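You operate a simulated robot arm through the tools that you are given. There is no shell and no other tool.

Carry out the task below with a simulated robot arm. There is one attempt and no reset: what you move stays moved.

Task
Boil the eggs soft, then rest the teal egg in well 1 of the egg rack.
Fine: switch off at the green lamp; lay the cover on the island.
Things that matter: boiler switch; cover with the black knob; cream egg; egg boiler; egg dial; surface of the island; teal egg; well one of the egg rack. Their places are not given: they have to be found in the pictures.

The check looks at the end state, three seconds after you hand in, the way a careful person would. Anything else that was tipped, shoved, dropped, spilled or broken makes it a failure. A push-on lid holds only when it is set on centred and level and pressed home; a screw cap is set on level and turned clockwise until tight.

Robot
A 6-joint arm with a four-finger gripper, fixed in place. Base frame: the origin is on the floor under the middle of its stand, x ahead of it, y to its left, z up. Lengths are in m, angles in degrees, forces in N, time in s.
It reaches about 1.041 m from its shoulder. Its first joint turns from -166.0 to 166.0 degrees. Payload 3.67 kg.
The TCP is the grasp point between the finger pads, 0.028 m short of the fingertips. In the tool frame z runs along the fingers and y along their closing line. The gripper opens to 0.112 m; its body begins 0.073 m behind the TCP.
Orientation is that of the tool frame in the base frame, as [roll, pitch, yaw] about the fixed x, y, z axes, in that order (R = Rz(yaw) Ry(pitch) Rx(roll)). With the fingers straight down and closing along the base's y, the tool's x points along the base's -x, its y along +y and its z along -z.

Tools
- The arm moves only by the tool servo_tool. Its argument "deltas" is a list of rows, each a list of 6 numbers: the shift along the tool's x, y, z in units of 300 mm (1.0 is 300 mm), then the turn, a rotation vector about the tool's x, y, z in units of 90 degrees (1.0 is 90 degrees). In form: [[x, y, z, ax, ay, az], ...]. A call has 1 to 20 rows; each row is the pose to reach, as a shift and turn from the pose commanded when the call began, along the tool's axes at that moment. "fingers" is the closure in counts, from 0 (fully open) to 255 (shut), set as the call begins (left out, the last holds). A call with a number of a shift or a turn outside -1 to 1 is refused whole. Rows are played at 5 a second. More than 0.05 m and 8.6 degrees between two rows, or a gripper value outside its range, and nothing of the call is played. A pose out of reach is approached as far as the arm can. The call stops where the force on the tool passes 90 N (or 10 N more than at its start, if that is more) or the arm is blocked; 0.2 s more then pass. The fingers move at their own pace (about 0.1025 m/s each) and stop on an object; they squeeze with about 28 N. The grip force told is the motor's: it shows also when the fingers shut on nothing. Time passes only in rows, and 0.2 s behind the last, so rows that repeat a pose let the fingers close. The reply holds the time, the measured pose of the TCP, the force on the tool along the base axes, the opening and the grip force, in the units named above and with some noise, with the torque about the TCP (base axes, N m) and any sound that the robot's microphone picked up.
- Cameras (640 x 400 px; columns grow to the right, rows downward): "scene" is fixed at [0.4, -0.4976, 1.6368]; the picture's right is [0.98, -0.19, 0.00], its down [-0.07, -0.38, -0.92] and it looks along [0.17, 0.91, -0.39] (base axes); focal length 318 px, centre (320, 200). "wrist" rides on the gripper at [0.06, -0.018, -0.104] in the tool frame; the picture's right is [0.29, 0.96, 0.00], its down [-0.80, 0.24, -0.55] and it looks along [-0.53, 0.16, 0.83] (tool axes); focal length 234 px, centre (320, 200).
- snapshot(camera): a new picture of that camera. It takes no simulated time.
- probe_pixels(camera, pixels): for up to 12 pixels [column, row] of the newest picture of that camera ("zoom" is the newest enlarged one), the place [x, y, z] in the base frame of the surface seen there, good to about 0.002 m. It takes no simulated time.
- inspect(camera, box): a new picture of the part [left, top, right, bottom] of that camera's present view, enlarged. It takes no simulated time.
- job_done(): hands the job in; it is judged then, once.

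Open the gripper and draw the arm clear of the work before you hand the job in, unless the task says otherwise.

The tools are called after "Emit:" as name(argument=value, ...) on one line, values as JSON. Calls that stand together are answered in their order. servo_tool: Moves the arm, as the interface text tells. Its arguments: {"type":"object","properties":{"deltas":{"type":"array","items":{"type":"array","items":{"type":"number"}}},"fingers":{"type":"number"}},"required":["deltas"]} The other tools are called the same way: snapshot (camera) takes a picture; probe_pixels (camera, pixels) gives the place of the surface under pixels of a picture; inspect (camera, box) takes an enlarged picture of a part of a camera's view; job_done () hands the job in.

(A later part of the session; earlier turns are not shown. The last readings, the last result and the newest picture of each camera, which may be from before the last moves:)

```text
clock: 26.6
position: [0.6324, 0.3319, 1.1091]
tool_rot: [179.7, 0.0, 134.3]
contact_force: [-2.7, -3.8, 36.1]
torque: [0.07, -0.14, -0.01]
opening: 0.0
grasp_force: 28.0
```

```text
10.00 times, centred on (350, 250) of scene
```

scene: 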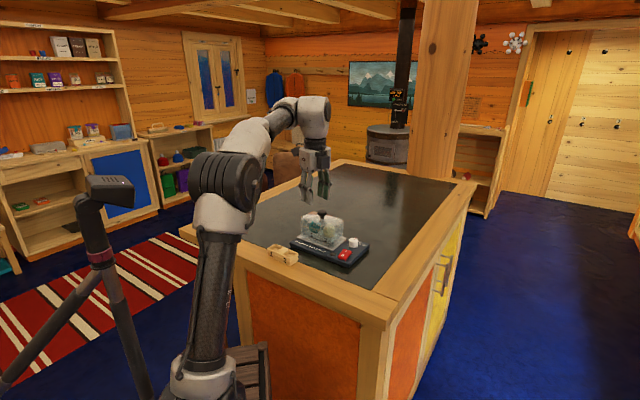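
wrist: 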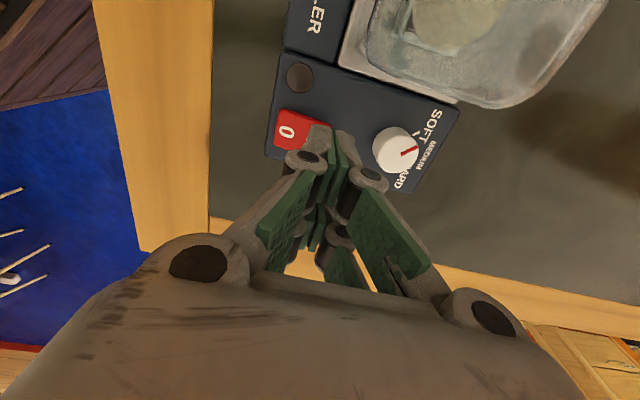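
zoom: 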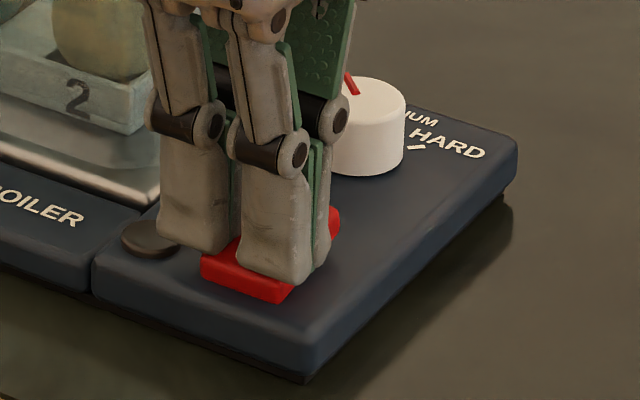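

The lamp went dark, so it's switched off. I raise the gripper clear and verify the rocker and lamp.

Emit:
servo_tool(deltas=[[0, 0, -0.05, 0, 0, 0], [0, 0, -0.15, 0, 0, 0], [0, 0, -0.3, 0, 0, 0], [0, 0, -0.45, 0, 0, 0], [0, 0, -0.5, 0, 0, 0], [0, 0, -0.5, 0, 0, 0]], fingers=140)

Emit:
inspect(camera="scene", box=[260, 200, 380, 275])

Emit:
snapshot(camera="wrist")

```text
clock: 28.0
position: [0.633, 0.3313, 1.2566]
tool_rot: [180.0, -0.2, 134.2]
contact_force: [-0.3, 0.4, -0.5]
torque: [-0.01, 0.05, -0.02]
opening: 0.0505
grasp_force: 0.1
```

```text
5.33 times, centred on (320, 238) of scene
```

zoom: 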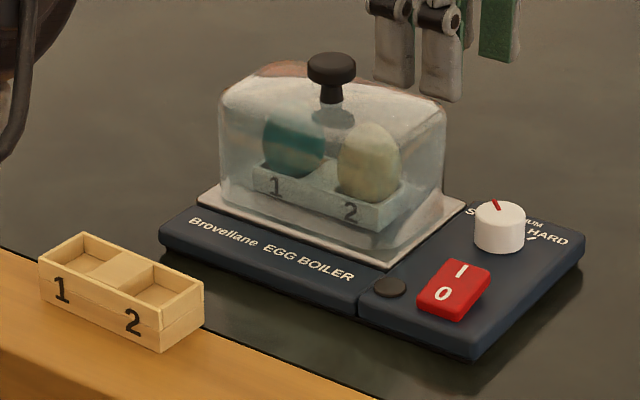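

```text
taken
```

wrist: 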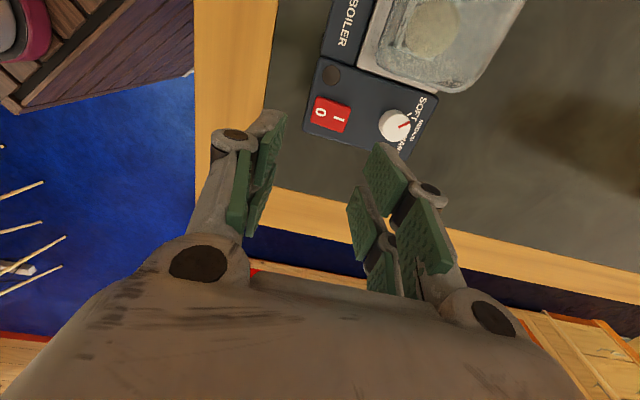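

Switch is at 0 and lamp dark, dial on SOFT. Now I move above the cover's knob (≈(0.594,0.473)) to centre on it.

Emit:
servo_tool(deltas=[[0.107, 0.059, 0, 0, 0, 0], [0.214, 0.1175, 0, 0, 0, 0], [0.321, 0.176, 0, 0, 0, 0], [0.428, 0.235, 0, 0, 0, 0], [0.428, 0.235, 0, 0, 0, 0]])

Emit:
snapshot(camera="wrist")

Emit:
snapshot(camera="scene")

```text
clock: 29.2
position: [0.5925, 0.4736, 1.2567]
tool_rot: [180.0, -0.1, 134.2]
contact_force: [0.3, 0.1, -1.4]
torque: [0.0, -0.02, -0.01]
opening: 0.0505
grasp_force: 0.0
```

```text
taken
```

wrist: 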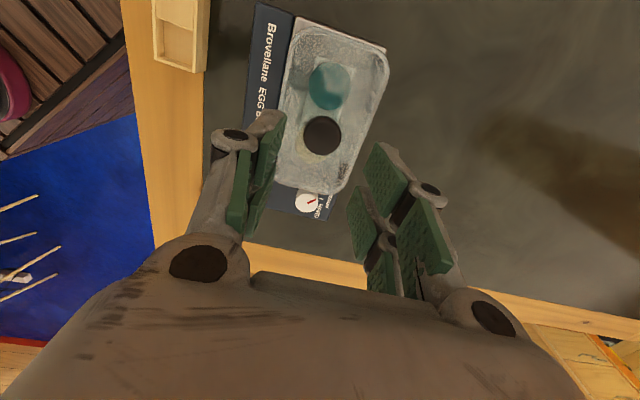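

```text
taken
```

scene: 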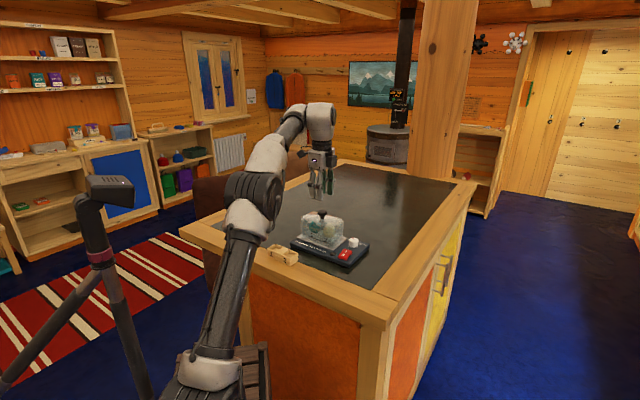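

Knob is at about (321,134) in the wrist picture. I probe its rim and the cover outline.

Emit:
probe_pixels(camera="wrist", pixels=[[321, 134], [306, 134], [337, 134], [321, 120], [321, 148], [300, 40], [385, 65], [275, 180], [340, 192], [328, 85], [310, 160], [283, 120]])

Emit:
probe_pixels(camera="scene", pixels=[[230, 215], [270, 230], [300, 205], [330, 175], [280, 200], [400, 200], [215, 230], [250, 225], [240, 235], [290, 190], [350, 200], [270, 215]])

```text
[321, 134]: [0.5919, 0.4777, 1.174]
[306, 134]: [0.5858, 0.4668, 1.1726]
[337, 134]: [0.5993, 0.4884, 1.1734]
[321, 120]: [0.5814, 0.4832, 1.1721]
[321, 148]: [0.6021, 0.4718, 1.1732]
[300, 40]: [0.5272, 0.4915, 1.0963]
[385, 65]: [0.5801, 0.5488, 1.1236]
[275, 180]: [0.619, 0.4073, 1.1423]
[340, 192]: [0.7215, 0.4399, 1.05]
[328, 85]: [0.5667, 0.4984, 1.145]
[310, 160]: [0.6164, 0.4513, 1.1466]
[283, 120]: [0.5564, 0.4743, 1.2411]
```

```text
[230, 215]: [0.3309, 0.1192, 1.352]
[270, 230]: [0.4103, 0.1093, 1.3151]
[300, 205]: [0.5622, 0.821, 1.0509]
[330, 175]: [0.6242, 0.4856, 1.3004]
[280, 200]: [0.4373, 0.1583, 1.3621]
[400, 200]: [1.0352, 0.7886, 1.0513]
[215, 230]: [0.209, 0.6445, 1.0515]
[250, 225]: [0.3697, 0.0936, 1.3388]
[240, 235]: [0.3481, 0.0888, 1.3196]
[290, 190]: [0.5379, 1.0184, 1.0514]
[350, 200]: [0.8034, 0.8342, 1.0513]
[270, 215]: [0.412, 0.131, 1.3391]
```

Knob centre is (0.592,0.4776), about 27 mm across. I fine-centre and go down so the tips straddle the head without touching the cover.

Emit:
servo_tool(deltas=[[0.0108, 0.0081, 0.05, 0, 0, 0], [0.0108, 0.0081, 0.12, 0, 0, 0], [0.0108, 0.0081, 0.19, 0, 0, 0], [0.0108, 0.0081, 0.23, 0, 0, 0], [0.0108, 0.0081, 0.26, 0, 0, 0], [0.0108, 0.0081, 0.26, 0, 0, 0]])

Emit:
inspect(camera="scene", box=[280, 180, 360, 250])

Emit:
snapshot(camera="wrist")

```text
clock: 30.6
position: [0.5929, 0.4771, 1.1768]
tool_rot: [-180.0, -0.1, 134.2]
contact_force: [0.4, -0.5, 0.1]
torque: [-0.02, 0.02, 0.0]
opening: 0.0505
grasp_force: 0.1
```

```text
5.71 times, centred on (320, 215) of scene
```

zoom: 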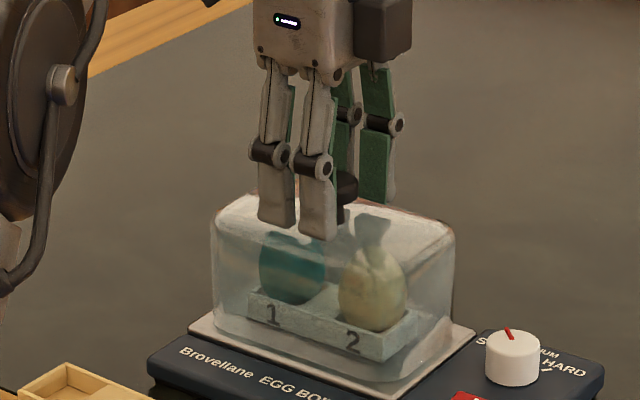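

```text
taken
```

wrist: 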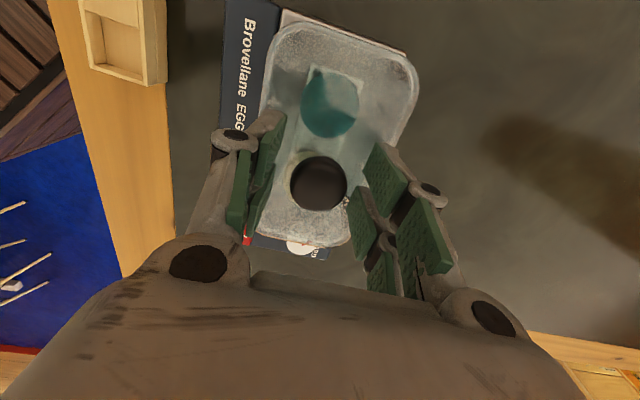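

The knob (319,183) lies between the pads, no contact force. I close on it.

Emit:
servo_tool(deltas=[[0, 0, 0, 0, 0, 0], [0, 0, 0, 0, 0, 0], [0, 0, 0, 0, 0, 0]], fingers=230)

Emit:
inspect(camera="scene", box=[280, 180, 360, 250])

```text
clock: 31.4
position: [0.5927, 0.4773, 1.1779]
tool_rot: [-179.9, -0.1, 134.2]
contact_force: [0.5, -0.1, 0.1]
torque: [0.02, 0.02, -0.03]
opening: 0.0291
grasp_force: 27.5
```

```text
5.71 times, centred on (320, 215) of scene
```

zoom: 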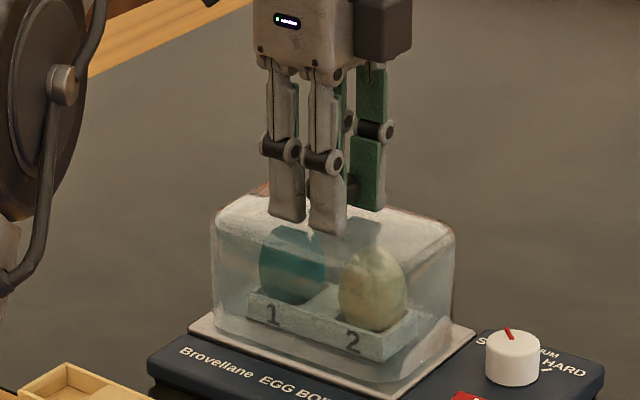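

Gripped at 0.029 m with no side load. I lift slowly at first and check the load.

Emit:
servo_tool(deltas=[[0, 0, -0.01, 0, 0, 0], [0, 0, -0.025, 0, 0, 0], [0, 0, -0.045, 0, 0, 0], [0, 0, -0.07, 0, 0, 0], [0, 0, -0.07, 0, 0, 0]])

Emit:
inspect(camera="scene", box=[280, 180, 360, 250])

```text
clock: 32.6
position: [0.5937, 0.478, 1.1991]
tool_rot: [-180.0, 0.0, 134.2]
contact_force: [-0.5, -0.7, 1.1]
torque: [-0.05, 0.04, -0.01]
opening: 0.0297
grasp_force: 27.8
```

```text
5.71 times, centred on (320, 215) of scene
```

zoom: 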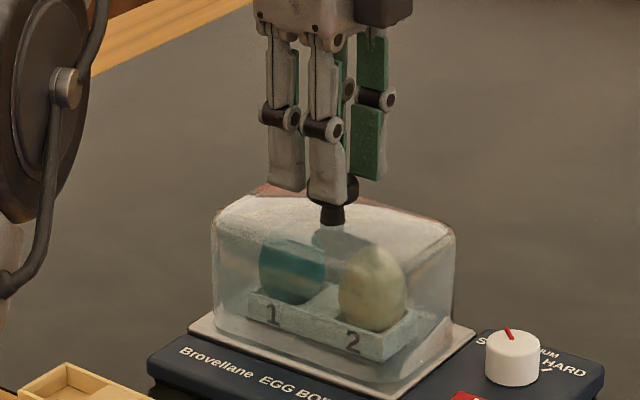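

The fingers slid up the knob while the cover stayed put. I'll look closer at the knob and grip before trying again.

Emit:
snapshot(camera="wrist")

Emit:
inspect(camera="scene", box=[305, 195, 340, 225])

```text
taken
```

wrist: 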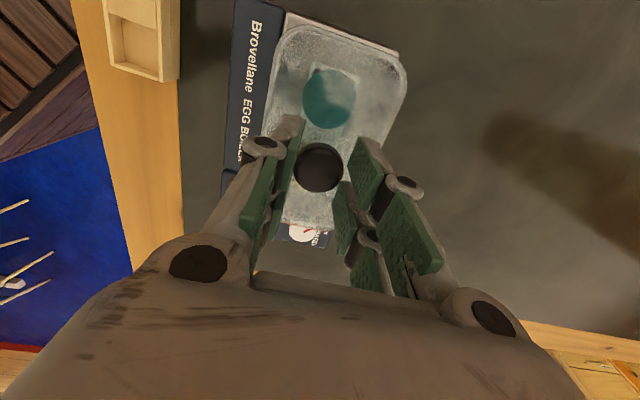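

```text
13.33 times, centred on (322, 210) of scene
```

zoom: 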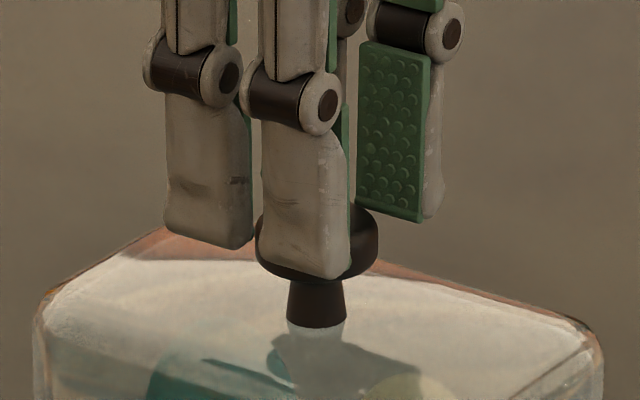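

The head is a mushroom about 11 mm thick and the cover hasn't moved. I open, go back down slightly lower, and regrip to feel the pull force in small steps.

Emit:
servo_tool(deltas=[[0, 0, 0, 0, 0, 0], [0, 0, 0.02, 0, 0, 0], [0, 0, 0.05, 0, 0, 0], [0, 0, 0.075, 0, 0, 0], [0, 0, 0.075, 0, 0, 0]], fingers=150)

Emit:
servo_tool(deltas=[[0, 0, 0, 0, 0, 0], [0, 0, 0, 0, 0, 0], [0, 0, 0, 0, 0, 0], [0, 0, 0, 0, 0, 0]], fingers=255)

Emit:
inspect(camera="scene", box=[305, 195, 340, 225])

```text
clock: 33.8
position: [0.5923, 0.4784, 1.1765]
tool_rot: [-180.0, -0.1, 134.3]
contact_force: [-0.2, -0.5, 0.7]
torque: [0.03, 0.0, 0.03]
opening: 0.0462
grasp_force: 0.2
```

```text
clock: 34.8
position: [0.5922, 0.4767, 1.1766]
tool_rot: [180.0, -0.1, 134.3]
contact_force: [0.3, -0.3, 0.5]
torque: [0.03, 0.02, -0.03]
opening: 0.0288
grasp_force: 27.7
```

```text
13.33 times, centred on (322, 210) of scene
```

zoom: 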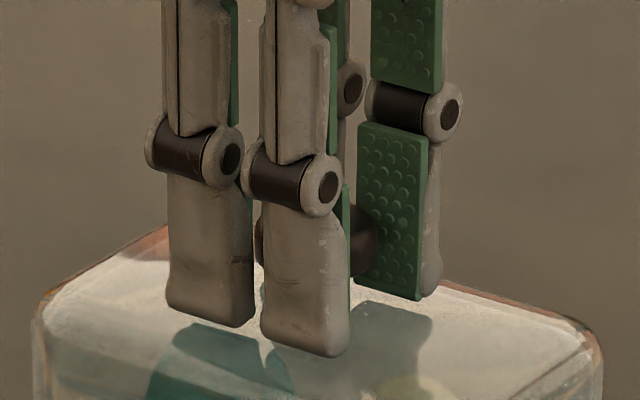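

Regripped at 0.0288 m. Lifting in 2 mm steps and reading the force.

Emit:
servo_tool(deltas=[[0, 0, -0.007, 0, 0, 0], [0, 0, -0.007, 0, 0, 0]])

Emit:
servo_tool(deltas=[[0, 0, -0.007, 0, 0, 0], [0, 0, -0.007, 0, 0, 0]])

Emit:
inspect(camera="scene", box=[305, 195, 340, 225])

```text
clock: 35.4
position: [0.5928, 0.4773, 1.1786]
tool_rot: [-180.0, -0.2, 134.2]
contact_force: [-0.4, -0.2, -0.2]
torque: [0.04, 0.02, 0.02]
opening: 0.029
grasp_force: 28.2
```

```text
clock: 36.0
position: [0.5926, 0.4772, 1.1811]
tool_rot: [180.0, -0.2, 134.1]
contact_force: [0.2, -0.2, -0.5]
torque: [0.01, 0.02, -0.02]
opening: 0.0292
grasp_force: 28.4
```

```text
13.33 times, centred on (322, 210) of scene
```

zoom: 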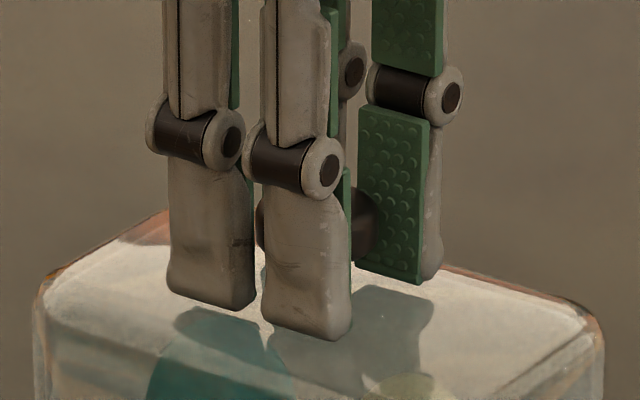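

Compared with before, both knob and cover corner rose about 15 px with the fingers (≈4 mm): it's lifting now. I check the wider view.

Emit:
inspect(camera="scene", box=[280, 190, 360, 260])

```text
5.71 times, centred on (320, 225) of scene
```

zoom: 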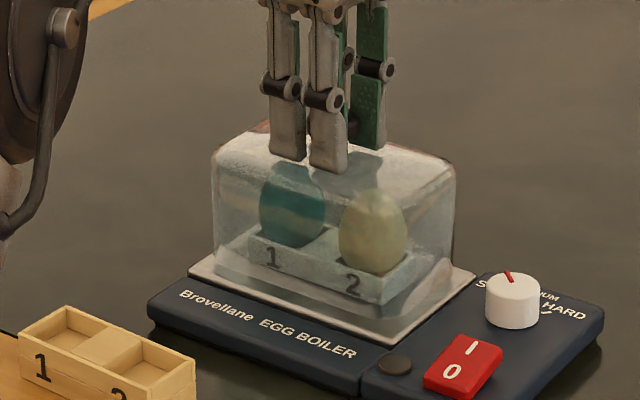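

Hard to tell yet. I lift 4 mm more, slowly, and compare the cover's rim.

Emit:
servo_tool(deltas=[[0, 0, -0.004, 0, 0, 0], [0, 0, -0.008, 0, 0, 0], [0, 0, -0.012, 0, 0, 0], [0, 0, -0.016, 0, 0, 0], [0, 0, -0.02, 0, 0, 0], [0, 0, -0.02, 0, 0, 0]])

Emit:
inspect(camera="scene", box=[305, 195, 340, 225])

Emit:
inspect(camera="scene", box=[280, 190, 360, 260])

```text
clock: 37.4
position: [0.5931, 0.4777, 1.1867]
tool_rot: [180.0, 0.0, 134.2]
contact_force: [0.7, 0.3, -1.7]
torque: [-0.01, -0.04, 0.0]
opening: 0.0294
grasp_force: 28.2
```

```text
13.33 times, centred on (322, 210) of scene
```

zoom: 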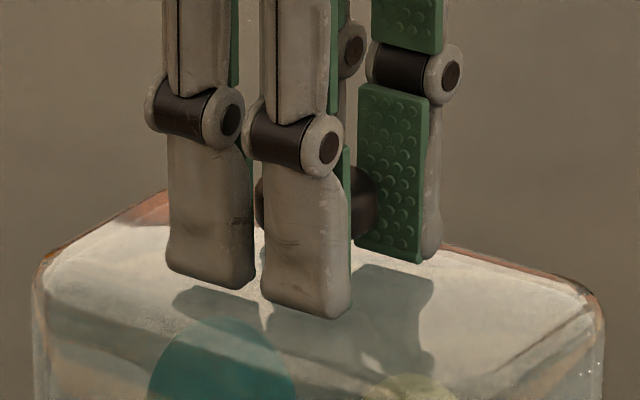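

```text
5.71 times, centred on (320, 225) of scene
```

zoom: 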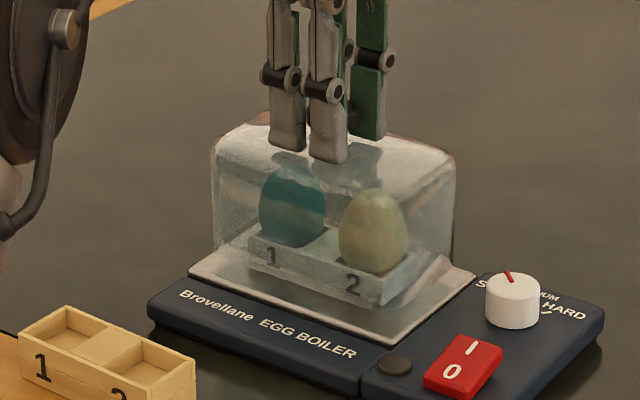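

Now the cover is clearly rising off the plate with ~1.7 N load. I keep lifting gently and check for slip.

Emit:
servo_tool(deltas=[[0, 0, -0.006, 0, 0, 0], [0, 0, -0.013, 0, 0, 0], [0, 0, -0.02, 0, 0, 0], [0, 0, -0.028, 0, 0, 0], [0, 0, -0.036, 0, 0, 0], [0, 0, -0.045, 0, 0, 0], [0, 0, -0.054, 0, 0, 0], [0, 0, -0.063, 0, 0, 0], [0, 0, -0.072, 0, 0, 0], [0, 0, -0.08, 0, 0, 0], [0, 0, -0.08, 0, 0, 0]])

Emit:
inspect(camera="scene", box=[280, 180, 360, 250])

```text
clock: 39.8
position: [0.5932, 0.4784, 1.2098]
tool_rot: [180.0, -0.2, 134.1]
contact_force: [-0.1, 0.3, -0.9]
torque: [-0.02, 0.02, 0.01]
opening: 0.0292
grasp_force: 27.7
```

```text
5.71 times, centred on (320, 215) of scene
```

zoom: 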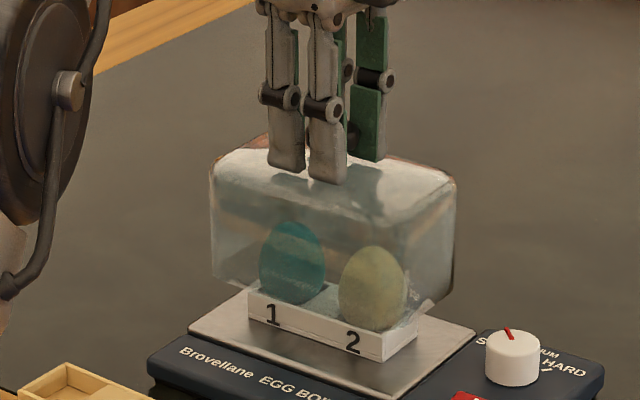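

The cover is off the plate and level. I continue up until its rim is well over the egg tops.

Emit:
servo_tool(deltas=[[0, 0, -0.01, 0, 0, 0], [0, 0, -0.023, 0, 0, 0], [0, 0, -0.038, 0, 0, 0], [0, 0, -0.053, 0, 0, 0], [0, 0, -0.07, 0, 0, 0], [0, 0, -0.087, 0, 0, 0], [0, 0, -0.104, 0, 0, 0], [0, 0, -0.121, 0, 0, 0], [0, 0, -0.138, 0, 0, 0], [0, 0, -0.155, 0, 0, 0], [0, 0, -0.172, 0, 0, 0], [0, 0, -0.189, 0, 0, 0], [0, 0, -0.206, 0, 0, 0], [0, 0, -0.222, 0, 0, 0], [0, 0, -0.235, 0, 0, 0], [0, 0, -0.243, 0, 0, 0], [0, 0, -0.243, 0, 0, 0]])

Emit:
inspect(camera="scene", box=[260, 160, 380, 260])

Emit:
snapshot(camera="wrist")

```text
clock: 43.4
position: [0.5932, 0.4782, 1.2853]
tool_rot: [-180.0, -0.2, 134.2]
contact_force: [0.5, 0.4, -1.2]
torque: [0.03, -0.01, 0.03]
opening: 0.0292
grasp_force: 27.8
```

```text
4.00 times, centred on (320, 210) of scene
```

zoom: 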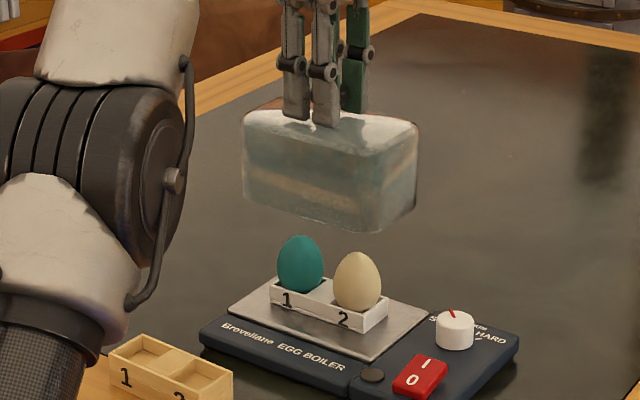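

```text
taken
```

wrist: 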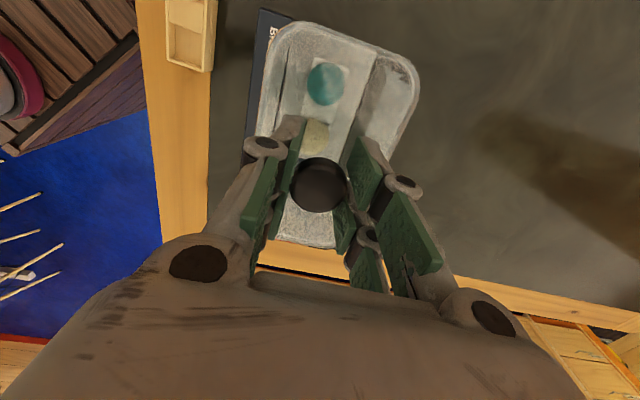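

Cover is up with its rim ~0.045 m above the eggs (teal at scene zoom (300,263)). I carry it left along the island to about (0.46,0.65), at constant height.

Emit:
servo_tool(deltas=[[0.03, 0.0034, 0, 0, 0, 0], [0.08, 0.009, 0, 0, 0, 0], [0.14, 0.0157, 0, 0, 0, 0], [0.2, 0.0225, 0, 0, 0, 0], [0.26, 0.029, 0, 0, 0, 0], [0.32, 0.036, 0, 0, 0, 0], [0.38, 0.043, 0, 0, 0, 0], [0.44, 0.0495, 0, 0, 0, 0], [0.5, 0.056, 0, 0, 0, 0], [0.56, 0.063, 0, 0, 0, 0], [0.62, 0.07, 0, 0, 0, 0], [0.67, 0.0755, 0, 0, 0, 0], [0.7, 0.079, 0, 0, 0, 0], [0.72, 0.081, 0, 0, 0, 0], [0.72, 0.081, 0, 0, 0, 0]])

Emit:
snapshot(camera="scene")

Emit:
snapshot(camera="wrist")

```text
clock: 46.6
position: [0.459, 0.5713, 1.2463]
tool_rot: [-180.0, 0.0, 134.1]
contact_force: [-0.6, -0.7, -0.9]
torque: [-0.01, -0.01, 0.01]
opening: 0.0292
grasp_force: 27.8
out of reach, approached as far as the arm can: row 2, 3, 4, 5, 6, 7, 8, 9, 10, 11, 12, 13, 14, 15
```

```text
taken
```

scene: 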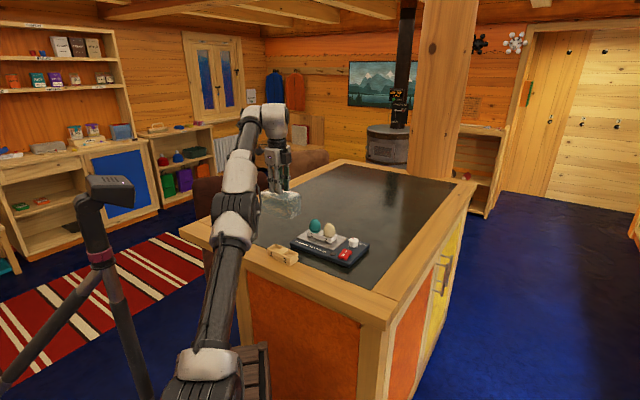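

```text
taken
```

wrist: 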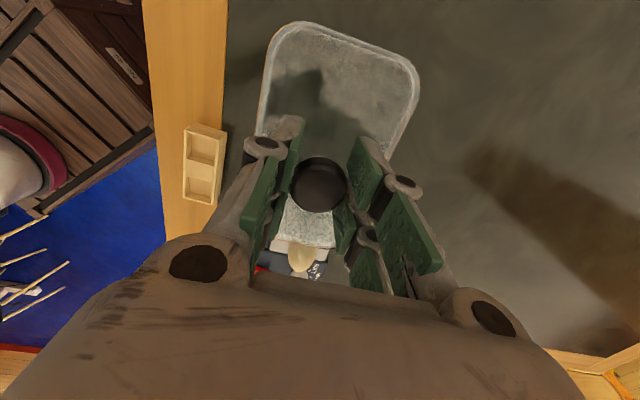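

The transit hit the reach limit: TCP is at (0.459,0.571,1.246), and both eggs are still standing. I make a small downward move to learn which reference the command uses.

Emit:
servo_tool(deltas=[[0, 0, 0.02, 0, 0, 0], [0, 0, 0.04, 0, 0, 0], [0, 0, 0.04, 0, 0, 0]])

Emit:
inspect(camera="scene", box=[240, 170, 380, 270])

```text
clock: 47.4
position: [0.4599, 0.5705, 1.2342]
tool_rot: [-180.0, 0.0, 134.2]
contact_force: [-0.3, 1.1, -1.0]
torque: [-0.03, -0.02, 0.0]
opening: 0.029
grasp_force: 28.0
```

```text
4.00 times, centred on (310, 220) of scene
```

zoom: 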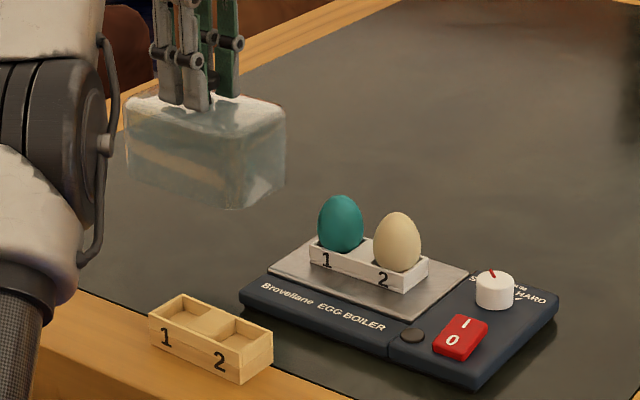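

The reference is the actual pose. I shift 0.06 m further away from the boiler, at reachable height.

Emit:
servo_tool(deltas=[[0.03, 0, 0, 0, 0, 0], [0.08, 0, 0, 0, 0, 0], [0.13, 0, 0, 0, 0, 0], [0.17, 0, 0, 0, 0, 0], [0.2, 0, 0, 0, 0, 0], [0.2, 0, 0, 0, 0, 0]])

Emit:
inspect(camera="scene", box=[220, 160, 380, 270])

```text
clock: 48.8
position: [0.4157, 0.5954, 1.224]
tool_rot: [-180.0, -0.1, 134.3]
contact_force: [0.0, 0.2, -1.8]
torque: [-0.01, -0.01, 0.01]
opening: 0.0291
grasp_force: 28.2
out of reach, approached as far as the arm can: row 2, 3, 4, 5, 6
```

```text
3.64 times, centred on (300, 215) of scene
```

zoom: 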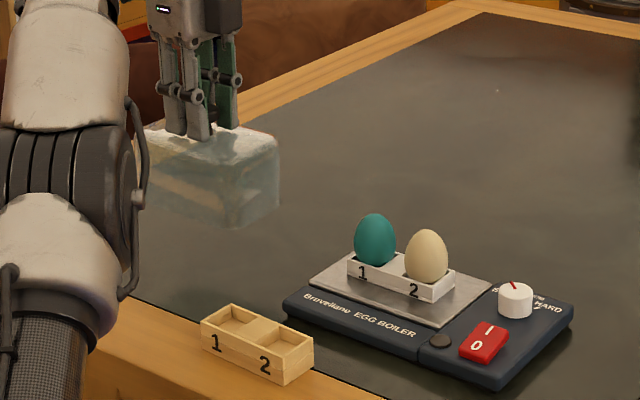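

This spot, centred at (0.416,0.595), is clear of boiler and rack. I lower the cover here toward the island surface.

Emit:
servo_tool(deltas=[[0, 0, 0.03, 0, 0, 0], [0, 0, 0.07, 0, 0, 0], [0, 0, 0.11, 0, 0, 0], [0, 0, 0.15, 0, 0, 0], [0, 0, 0.18, 0, 0, 0], [0, 0, 0.2, 0, 0, 0], [0, 0, 0.2, 0, 0, 0]])

Emit:
inspect(camera="scene", box=[220, 180, 340, 260])

Emit:
snapshot(camera="wrist")

```text
clock: 50.4
position: [0.4159, 0.5967, 1.1641]
tool_rot: [-179.9, -0.1, 134.2]
contact_force: [0.1, -0.2, -1.6]
torque: [0.03, 0.03, -0.01]
opening: 0.0291
grasp_force: 28.2
```

```text
5.00 times, centred on (280, 220) of scene
```

zoom: 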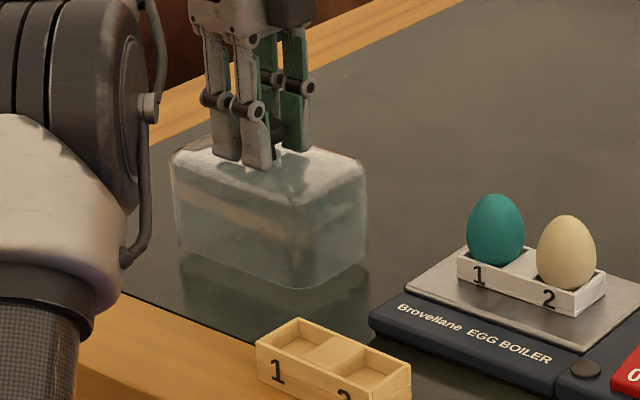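

```text
taken
```

wrist: 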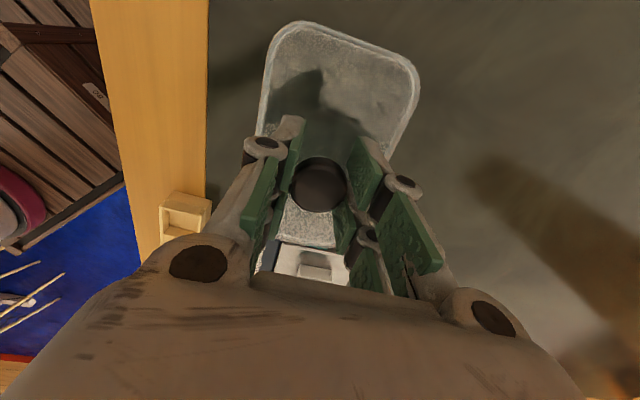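

The reflection shows a gap of about a centimetre. I lower in small steps and watch for contact.

Emit:
servo_tool(deltas=[[0, 0, 0.006, 0, 0, 0], [0, 0, 0.012, 0, 0, 0], [0, 0, 0.018, 0, 0, 0], [0, 0, 0.024, 0, 0, 0], [0, 0, 0.024, 0, 0, 0]])

Emit:
servo_tool(deltas=[[0, 0, 0.004, 0, 0, 0], [0, 0, 0.008, 0, 0, 0], [0, 0, 0.008, 0, 0, 0]])

Emit:
inspect(camera="scene", box=[220, 180, 340, 260])

```text
clock: 51.6
position: [0.416, 0.5963, 1.1565]
tool_rot: [-180.0, -0.1, 134.3]
contact_force: [0.6, 0.4, -1.9]
torque: [0.0, 0.0, 0.01]
opening: 0.0291
grasp_force: 27.9
```

```text
clock: 52.4
position: [0.415, 0.5971, 1.1538]
tool_rot: [-180.0, -0.2, 134.1]
contact_force: [-0.3, 0.6, -0.7]
torque: [0.0, -0.03, 0.02]
opening: 0.0289
grasp_force: 28.4
```

```text
5.00 times, centred on (280, 220) of scene
```

zoom: 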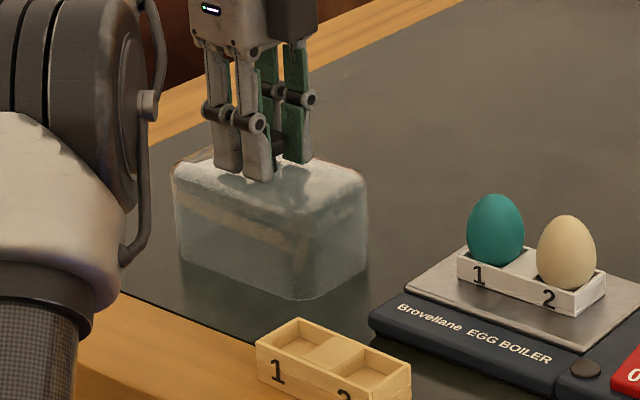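

Nearly down. Another small step to confirm contact.

Emit:
servo_tool(deltas=[[0, 0, 0.003, 0, 0, 0], [0, 0, 0.006, 0, 0, 0], [0, 0, 0.006, 0, 0, 0]])

Emit:
inspect(camera="scene", box=[245, 205, 305, 245])

```text
clock: 53.2
position: [0.4153, 0.5973, 1.1541]
tool_rot: [179.9, -0.1, 134.1]
contact_force: [2.1, -0.2, 15.6]
torque: [-0.25, -0.27, 0.02]
opening: 0.029
grasp_force: 28.2
```

```text
10.00 times, centred on (275, 225) of scene
```

zoom: 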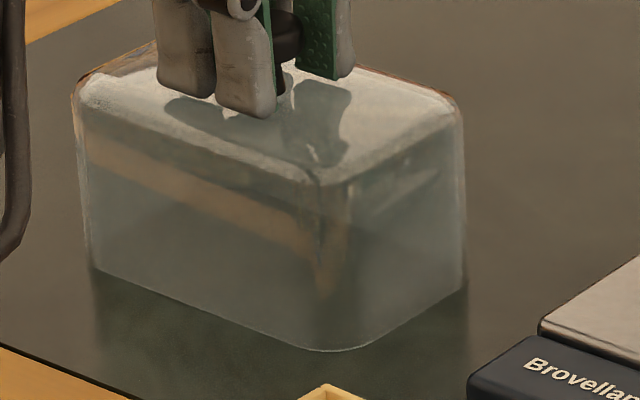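

The cover sits on the island (15 N contact). I relieve the pressure, open, and rise straight up.

Emit:
servo_tool(deltas=[[0, 0, -0.005, 0, 0, 0], [0, 0, -0.005, 0, 0, 0]])

Emit:
servo_tool(deltas=[[0, 0, 0, 0, 0, 0], [0, 0, 0, 0, 0, 0], [0, 0, 0, 0, 0, 0]], fingers=135)

Emit:
servo_tool(deltas=[[0, 0, -0.03, 0, 0, 0], [0, 0, -0.08, 0, 0, 0], [0, 0, -0.15, 0, 0, 0], [0, 0, -0.2, 0, 0, 0], [0, 0, -0.2, 0, 0, 0]])

Emit:
inspect(camera="scene", box=[220, 170, 380, 270])

Emit:
snapshot(camera="wrist")

```text
clock: 53.8
position: [0.4154, 0.5968, 1.1543]
tool_rot: [-180.0, 0.0, 134.2]
contact_force: [2.1, -0.6, 8.4]
torque: [0.16, 0.12, 0.0]
opening: 0.0291
grasp_force: 28.0
```

```text
clock: 54.6
position: [0.4144, 0.5972, 1.1538]
tool_rot: [179.9, 0.0, 134.1]
contact_force: [0.6, -0.7, -0.1]
torque: [-0.04, 0.03, -0.01]
opening: 0.0527
grasp_force: 0.1
```

```text
clock: 55.8
position: [0.4146, 0.5972, 1.2148]
tool_rot: [180.0, 0.0, 134.2]
contact_force: [-0.9, 0.0, 0.4]
torque: [0.01, -0.02, -0.04]
opening: 0.0528
grasp_force: 0.1
```

```text
4.00 times, centred on (300, 220) of scene
```

zoom: 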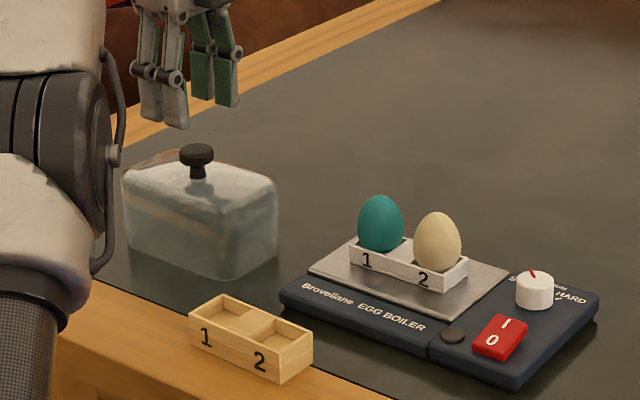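

```text
taken
```

wrist: 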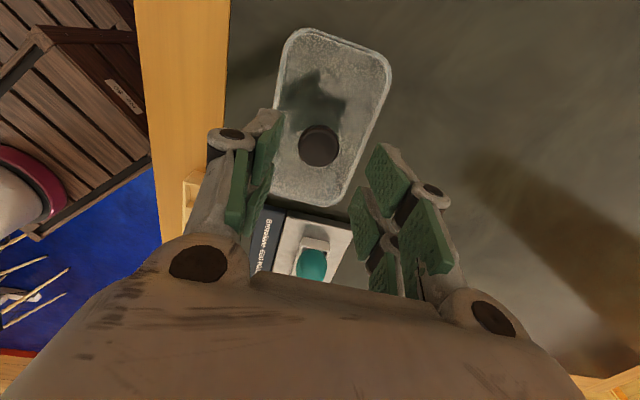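

The cover stands on the island. Now I measure the eggs, tray and rack.

Emit:
inspect(camera="scene", box=[260, 205, 350, 270])

```text
6.15 times, centred on (305, 238) of scene
```

zoom: 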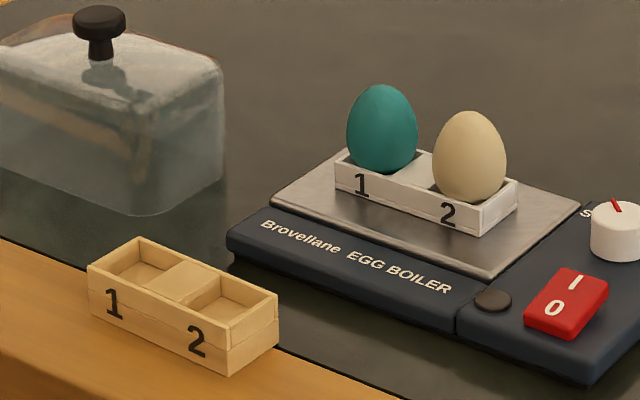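

Emit:
probe_pixels(camera="zoom", pixels=[[382, 130], [348, 135], [416, 140], [380, 86], [382, 110], [380, 165], [468, 155], [434, 160], [505, 165], [468, 112], [335, 155], [480, 212]])

Emit:
probe_pixels(camera="zoom", pixels=[[139, 240], [90, 268], [228, 326], [276, 292], [128, 265], [150, 255], [185, 283], [235, 300], [220, 312], [165, 270], [212, 300], [108, 272]])

Emit:
probe_pixels(camera="zoom", pixels=[[342, 150], [335, 163], [482, 213], [518, 183], [516, 180], [425, 168], [482, 230], [337, 185], [575, 205], [490, 272], [272, 195], [350, 145]])

```text
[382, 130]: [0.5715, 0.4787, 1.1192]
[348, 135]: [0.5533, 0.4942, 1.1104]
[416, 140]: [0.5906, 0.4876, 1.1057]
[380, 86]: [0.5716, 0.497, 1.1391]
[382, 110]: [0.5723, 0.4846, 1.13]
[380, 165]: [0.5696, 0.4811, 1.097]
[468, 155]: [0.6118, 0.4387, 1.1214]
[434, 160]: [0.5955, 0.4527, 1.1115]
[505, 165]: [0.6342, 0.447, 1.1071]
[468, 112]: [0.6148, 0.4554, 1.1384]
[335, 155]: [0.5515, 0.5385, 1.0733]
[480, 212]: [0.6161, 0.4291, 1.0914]
```

```text
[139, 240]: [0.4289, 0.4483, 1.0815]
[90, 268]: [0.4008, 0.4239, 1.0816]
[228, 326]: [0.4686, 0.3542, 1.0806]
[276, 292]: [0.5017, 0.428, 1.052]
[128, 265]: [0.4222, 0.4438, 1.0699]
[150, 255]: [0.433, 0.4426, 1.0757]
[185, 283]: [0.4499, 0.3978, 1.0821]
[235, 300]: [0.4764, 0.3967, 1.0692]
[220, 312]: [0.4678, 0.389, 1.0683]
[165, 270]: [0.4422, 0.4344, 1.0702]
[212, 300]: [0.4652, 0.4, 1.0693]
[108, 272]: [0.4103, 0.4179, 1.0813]
```

```text
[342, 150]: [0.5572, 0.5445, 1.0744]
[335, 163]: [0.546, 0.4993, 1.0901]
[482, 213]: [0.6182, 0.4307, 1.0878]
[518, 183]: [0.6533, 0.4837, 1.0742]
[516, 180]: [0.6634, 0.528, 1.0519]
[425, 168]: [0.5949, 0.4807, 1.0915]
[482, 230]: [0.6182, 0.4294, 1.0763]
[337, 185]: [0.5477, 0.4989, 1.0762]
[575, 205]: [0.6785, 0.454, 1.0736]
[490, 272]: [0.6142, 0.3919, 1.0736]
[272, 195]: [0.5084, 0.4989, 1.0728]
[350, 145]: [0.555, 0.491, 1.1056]
```

Teal egg axis ≈(0.5735,0.4965), top z≈1.14; cream is 0.06 m away. I move above the teal egg with the fingers opened to 0.07 to centre precisely.

Emit:
servo_tool(deltas=[[-0.08, 0.019, -0.04, 0, 0, 0], [-0.18, 0.043, -0.067, 0, 0, 0], [-0.29, 0.069, -0.067, 0, 0, 0], [-0.4, 0.0955, -0.067, 0, 0, 0], [-0.51, 0.122, -0.067, 0, 0, 0], [-0.58, 0.1385, -0.067, 0, 0, 0], [-0.61, 0.1457, -0.067, 0, 0, 0], [-0.61, 0.1457, -0.067, 0, 0, 0]], fingers=96)

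Emit:
snapshot(camera="wrist")

Emit:
inspect(camera="wrist", box=[240, 60, 400, 180])

```text
clock: 57.6
position: [0.5756, 0.4971, 1.235]
tool_rot: [-180.0, -0.1, 134.3]
contact_force: [0.1, -0.1, 0.0]
torque: [0.01, 0.0, 0.0]
opening: 0.0698
grasp_force: 0.1
```

```text
taken
```

wrist: 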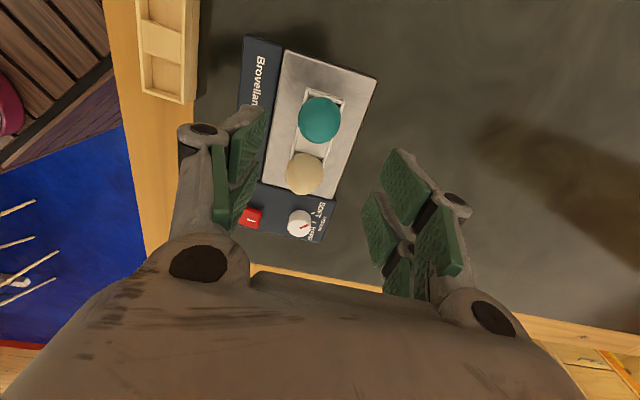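

```text
3.33 times, centred on (320, 120) of wrist
```

zoom: 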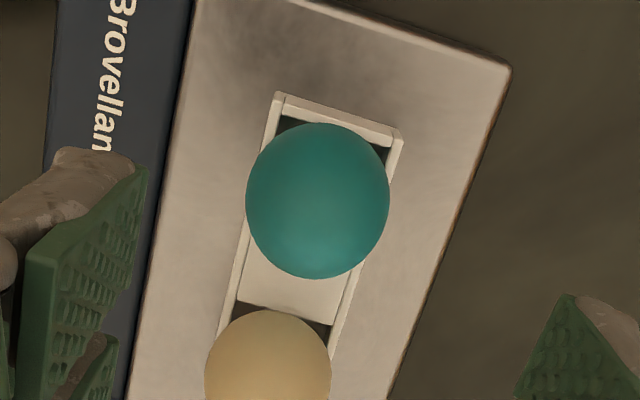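

Teal egg at (318,200) in the zoom. I probe its outline and the tray around it.

Emit:
probe_pixels(camera="zoom", pixels=[[318, 200], [249, 200], [386, 200], [318, 126], [318, 275], [278, 97], [400, 135], [242, 290], [345, 310], [300, 240], [340, 170], [268, 370]])

```text
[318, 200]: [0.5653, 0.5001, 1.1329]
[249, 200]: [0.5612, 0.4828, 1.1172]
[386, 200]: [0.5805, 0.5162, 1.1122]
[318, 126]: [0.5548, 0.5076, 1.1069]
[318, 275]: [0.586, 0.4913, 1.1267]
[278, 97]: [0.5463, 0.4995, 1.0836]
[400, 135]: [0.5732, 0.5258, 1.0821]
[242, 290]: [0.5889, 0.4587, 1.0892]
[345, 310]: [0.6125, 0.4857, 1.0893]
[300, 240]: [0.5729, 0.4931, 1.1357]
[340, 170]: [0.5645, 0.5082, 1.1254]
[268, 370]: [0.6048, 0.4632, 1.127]
```

Combining both views, the egg axis is (0.5733,0.4975). I trim by 2 mm and descend so the tips end just above the tray rim.

Emit:
servo_tool(deltas=[[0.0063, -0.0045, 0.08, 0, 0, 0], [0.0063, -0.0045, 0.18, 0, 0, 0], [0.0063, -0.0045, 0.26, 0, 0, 0], [0.0063, -0.0045, 0.33, 0, 0, 0], [0.0063, -0.0045, 0.37, 0, 0, 0], [0.0063, -0.0045, 0.388, 0, 0, 0], [0.0063, -0.0045, 0.388, 0, 0, 0]])

Emit:
inspect(camera="scene", box=[280, 190, 360, 250])

Emit:
snapshot(camera="wrist")

```text
clock: 59.2
position: [0.5716, 0.4971, 1.118]
tool_rot: [-180.0, -0.2, 134.2]
contact_force: [-0.5, 1.0, 1.4]
torque: [0.02, 0.02, -0.01]
opening: 0.0696
grasp_force: 0.0
```

```text
6.67 times, centred on (320, 220) of scene
```

zoom: 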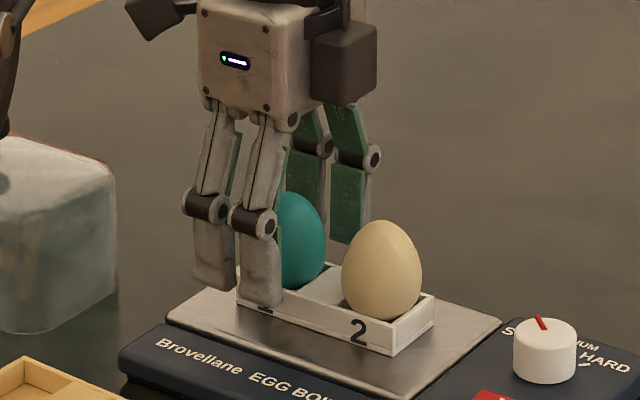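

```text
taken
```

wrist: 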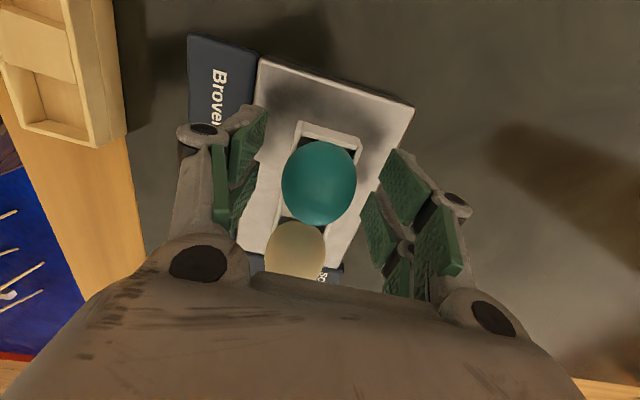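

Egg at (319,183) is centred between the pads. I close progressively, beginning with a light touch.

Emit:
servo_tool(deltas=[[0, 0, 0, 0, 0, 0], [0, 0, 0, 0, 0, 0], [0, 0, 0, 0, 0, 0]], fingers=155)

Emit:
servo_tool(deltas=[[0, 0, 0, 0, 0, 0], [0, 0, 0, 0, 0, 0]], fingers=163)

Emit:
inspect(camera="scene", box=[280, 190, 360, 250])

```text
clock: 60.0
position: [0.5722, 0.4967, 1.1187]
tool_rot: [-180.0, 0.0, 134.2]
contact_force: [0.4, 0.2, -1.0]
torque: [-0.01, 0.02, 0.02]
opening: 0.0438
grasp_force: 0.0
```

```text
clock: 60.6
position: [0.5731, 0.4976, 1.1175]
tool_rot: [180.0, -0.1, 134.2]
contact_force: [1.7, 0.3, -0.7]
torque: [0.02, -0.03, 0.01]
opening: 0.0412
grasp_force: 1.3
```

```text
6.67 times, centred on (320, 220) of scene
```

zoom: 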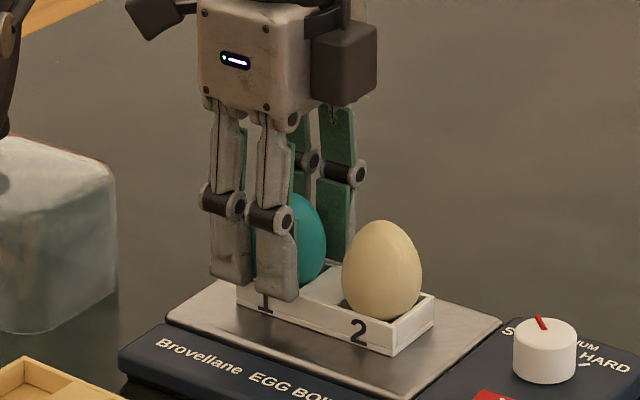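

Contact at 0.041 m with 1.3 N. I increase to a moderate squeeze.

Emit:
servo_tool(deltas=[[0, 0, 0, 0, 0, 0], [0, 0, 0, 0, 0, 0]], fingers=178)

```text
clock: 61.2
position: [0.5726, 0.4971, 1.1184]
tool_rot: [179.9, -0.1, 134.2]
contact_force: [3.9, 4.6, 2.3]
torque: [0.1, -0.07, 0.03]
opening: 0.0396
grasp_force: 12.1
```

Squeeze is 12 N. I lift slowly by 5 mm and check the egg follows.

Emit:
servo_tool(deltas=[[0, 0, -0.005, 0, 0, 0], [0, 0, -0.01, 0, 0, 0], [0, 0, -0.016, 0, 0, 0], [0, 0, -0.024, 0, 0, 0], [0, 0, -0.032, 0, 0, 0], [0, 0, -0.032, 0, 0, 0]])

Emit:
inspect(camera="scene", box=[280, 190, 360, 250])

Emit:
snapshot(camera="wrist")

```text
clock: 62.6
position: [0.5725, 0.4983, 1.1285]
tool_rot: [180.0, -0.1, 134.3]
contact_force: [-0.2, -0.3, -1.2]
torque: [0.04, -0.03, 0.0]
opening: 0.0394
grasp_force: 11.9
```

```text
6.67 times, centred on (320, 220) of scene
```

zoom: 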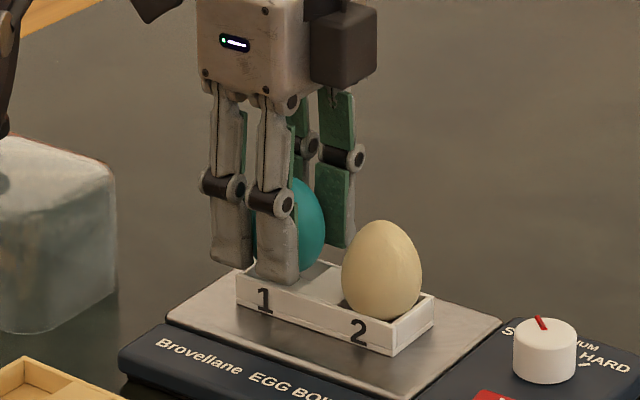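

```text
taken
```

wrist: 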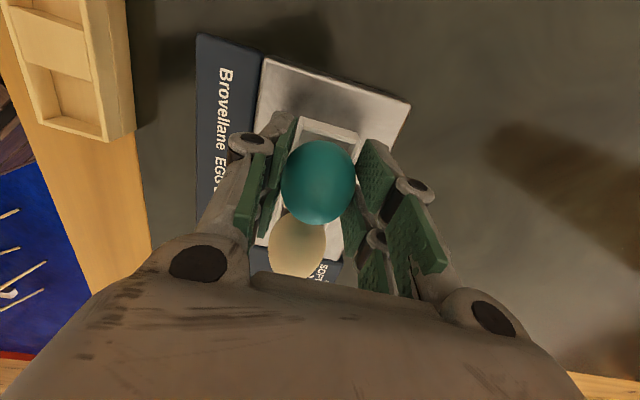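

The egg lifts cleanly with the fingers. I raise it to clear everything and then look at the rack from the wrist camera.

Emit:
servo_tool(deltas=[[0, 0, -0.02, 0, 0, 0], [0, 0, -0.045, 0, 0, 0], [0, 0, -0.075, 0, 0, 0], [0, 0, -0.11, 0, 0, 0], [0, 0, -0.15, 0, 0, 0], [0, 0, -0.19, 0, 0, 0], [0, 0, -0.22, 0, 0, 0], [0, 0, -0.24, 0, 0, 0], [0, 0, -0.24, 0, 0, 0]])

Emit:
snapshot(camera="wrist")

Emit:
inspect(camera="scene", box=[250, 170, 370, 270])

```text
clock: 64.6
position: [0.5719, 0.4958, 1.2]
tool_rot: [-179.9, 0.0, 134.2]
contact_force: [0.7, 0.9, 0.1]
torque: [-0.03, -0.01, 0.03]
opening: 0.0394
grasp_force: 12.1
```

```text
taken
```

wrist: 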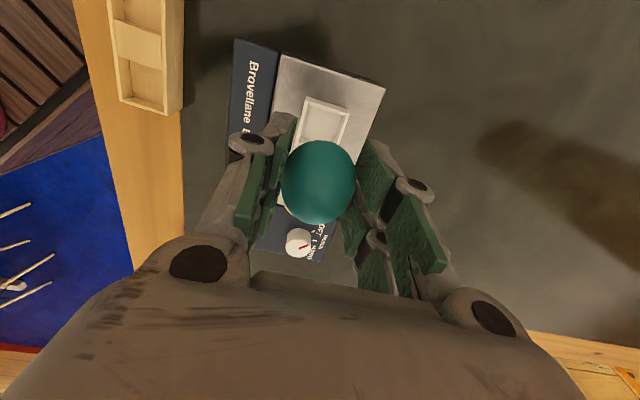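

```text
4.00 times, centred on (310, 220) of scene
```

zoom: 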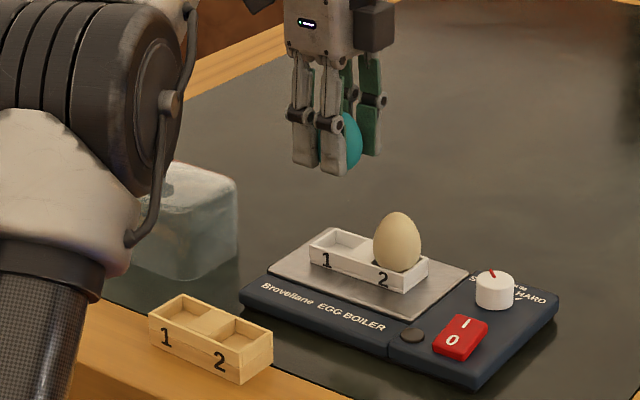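

Egg is held and clear. I zoom on the rack and the empty tray well to compare well depths and centres.

Emit:
inspect(camera="scene", box=[280, 235, 320, 270])

Emit:
probe_pixels(camera="wrist", pixels=[[110, 20], [158, 30], [118, 62], [162, 70], [120, 100], [165, 112], [140, 80], [310, 110], [325, 125], [308, 98], [347, 112], [335, 140]])

```text
11.43 times, centred on (300, 252) of scene
```

zoom: 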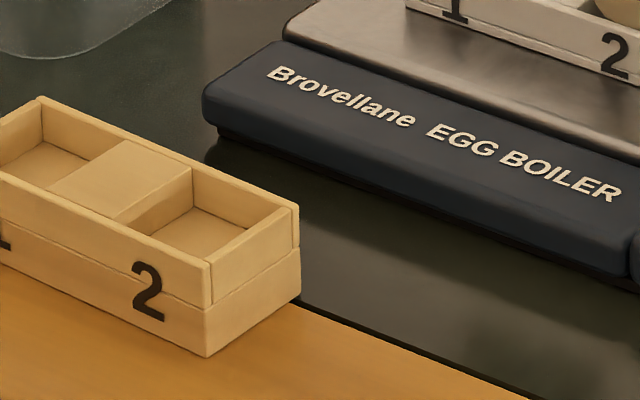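

```text
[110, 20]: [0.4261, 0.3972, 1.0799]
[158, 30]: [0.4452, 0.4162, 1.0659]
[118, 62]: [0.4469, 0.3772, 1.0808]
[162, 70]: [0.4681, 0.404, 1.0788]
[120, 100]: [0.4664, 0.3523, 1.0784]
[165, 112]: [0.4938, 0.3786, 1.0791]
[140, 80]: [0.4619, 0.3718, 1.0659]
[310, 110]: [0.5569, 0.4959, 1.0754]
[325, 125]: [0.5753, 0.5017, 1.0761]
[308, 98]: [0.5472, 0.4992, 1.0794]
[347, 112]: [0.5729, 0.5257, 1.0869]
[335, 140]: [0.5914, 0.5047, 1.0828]
```

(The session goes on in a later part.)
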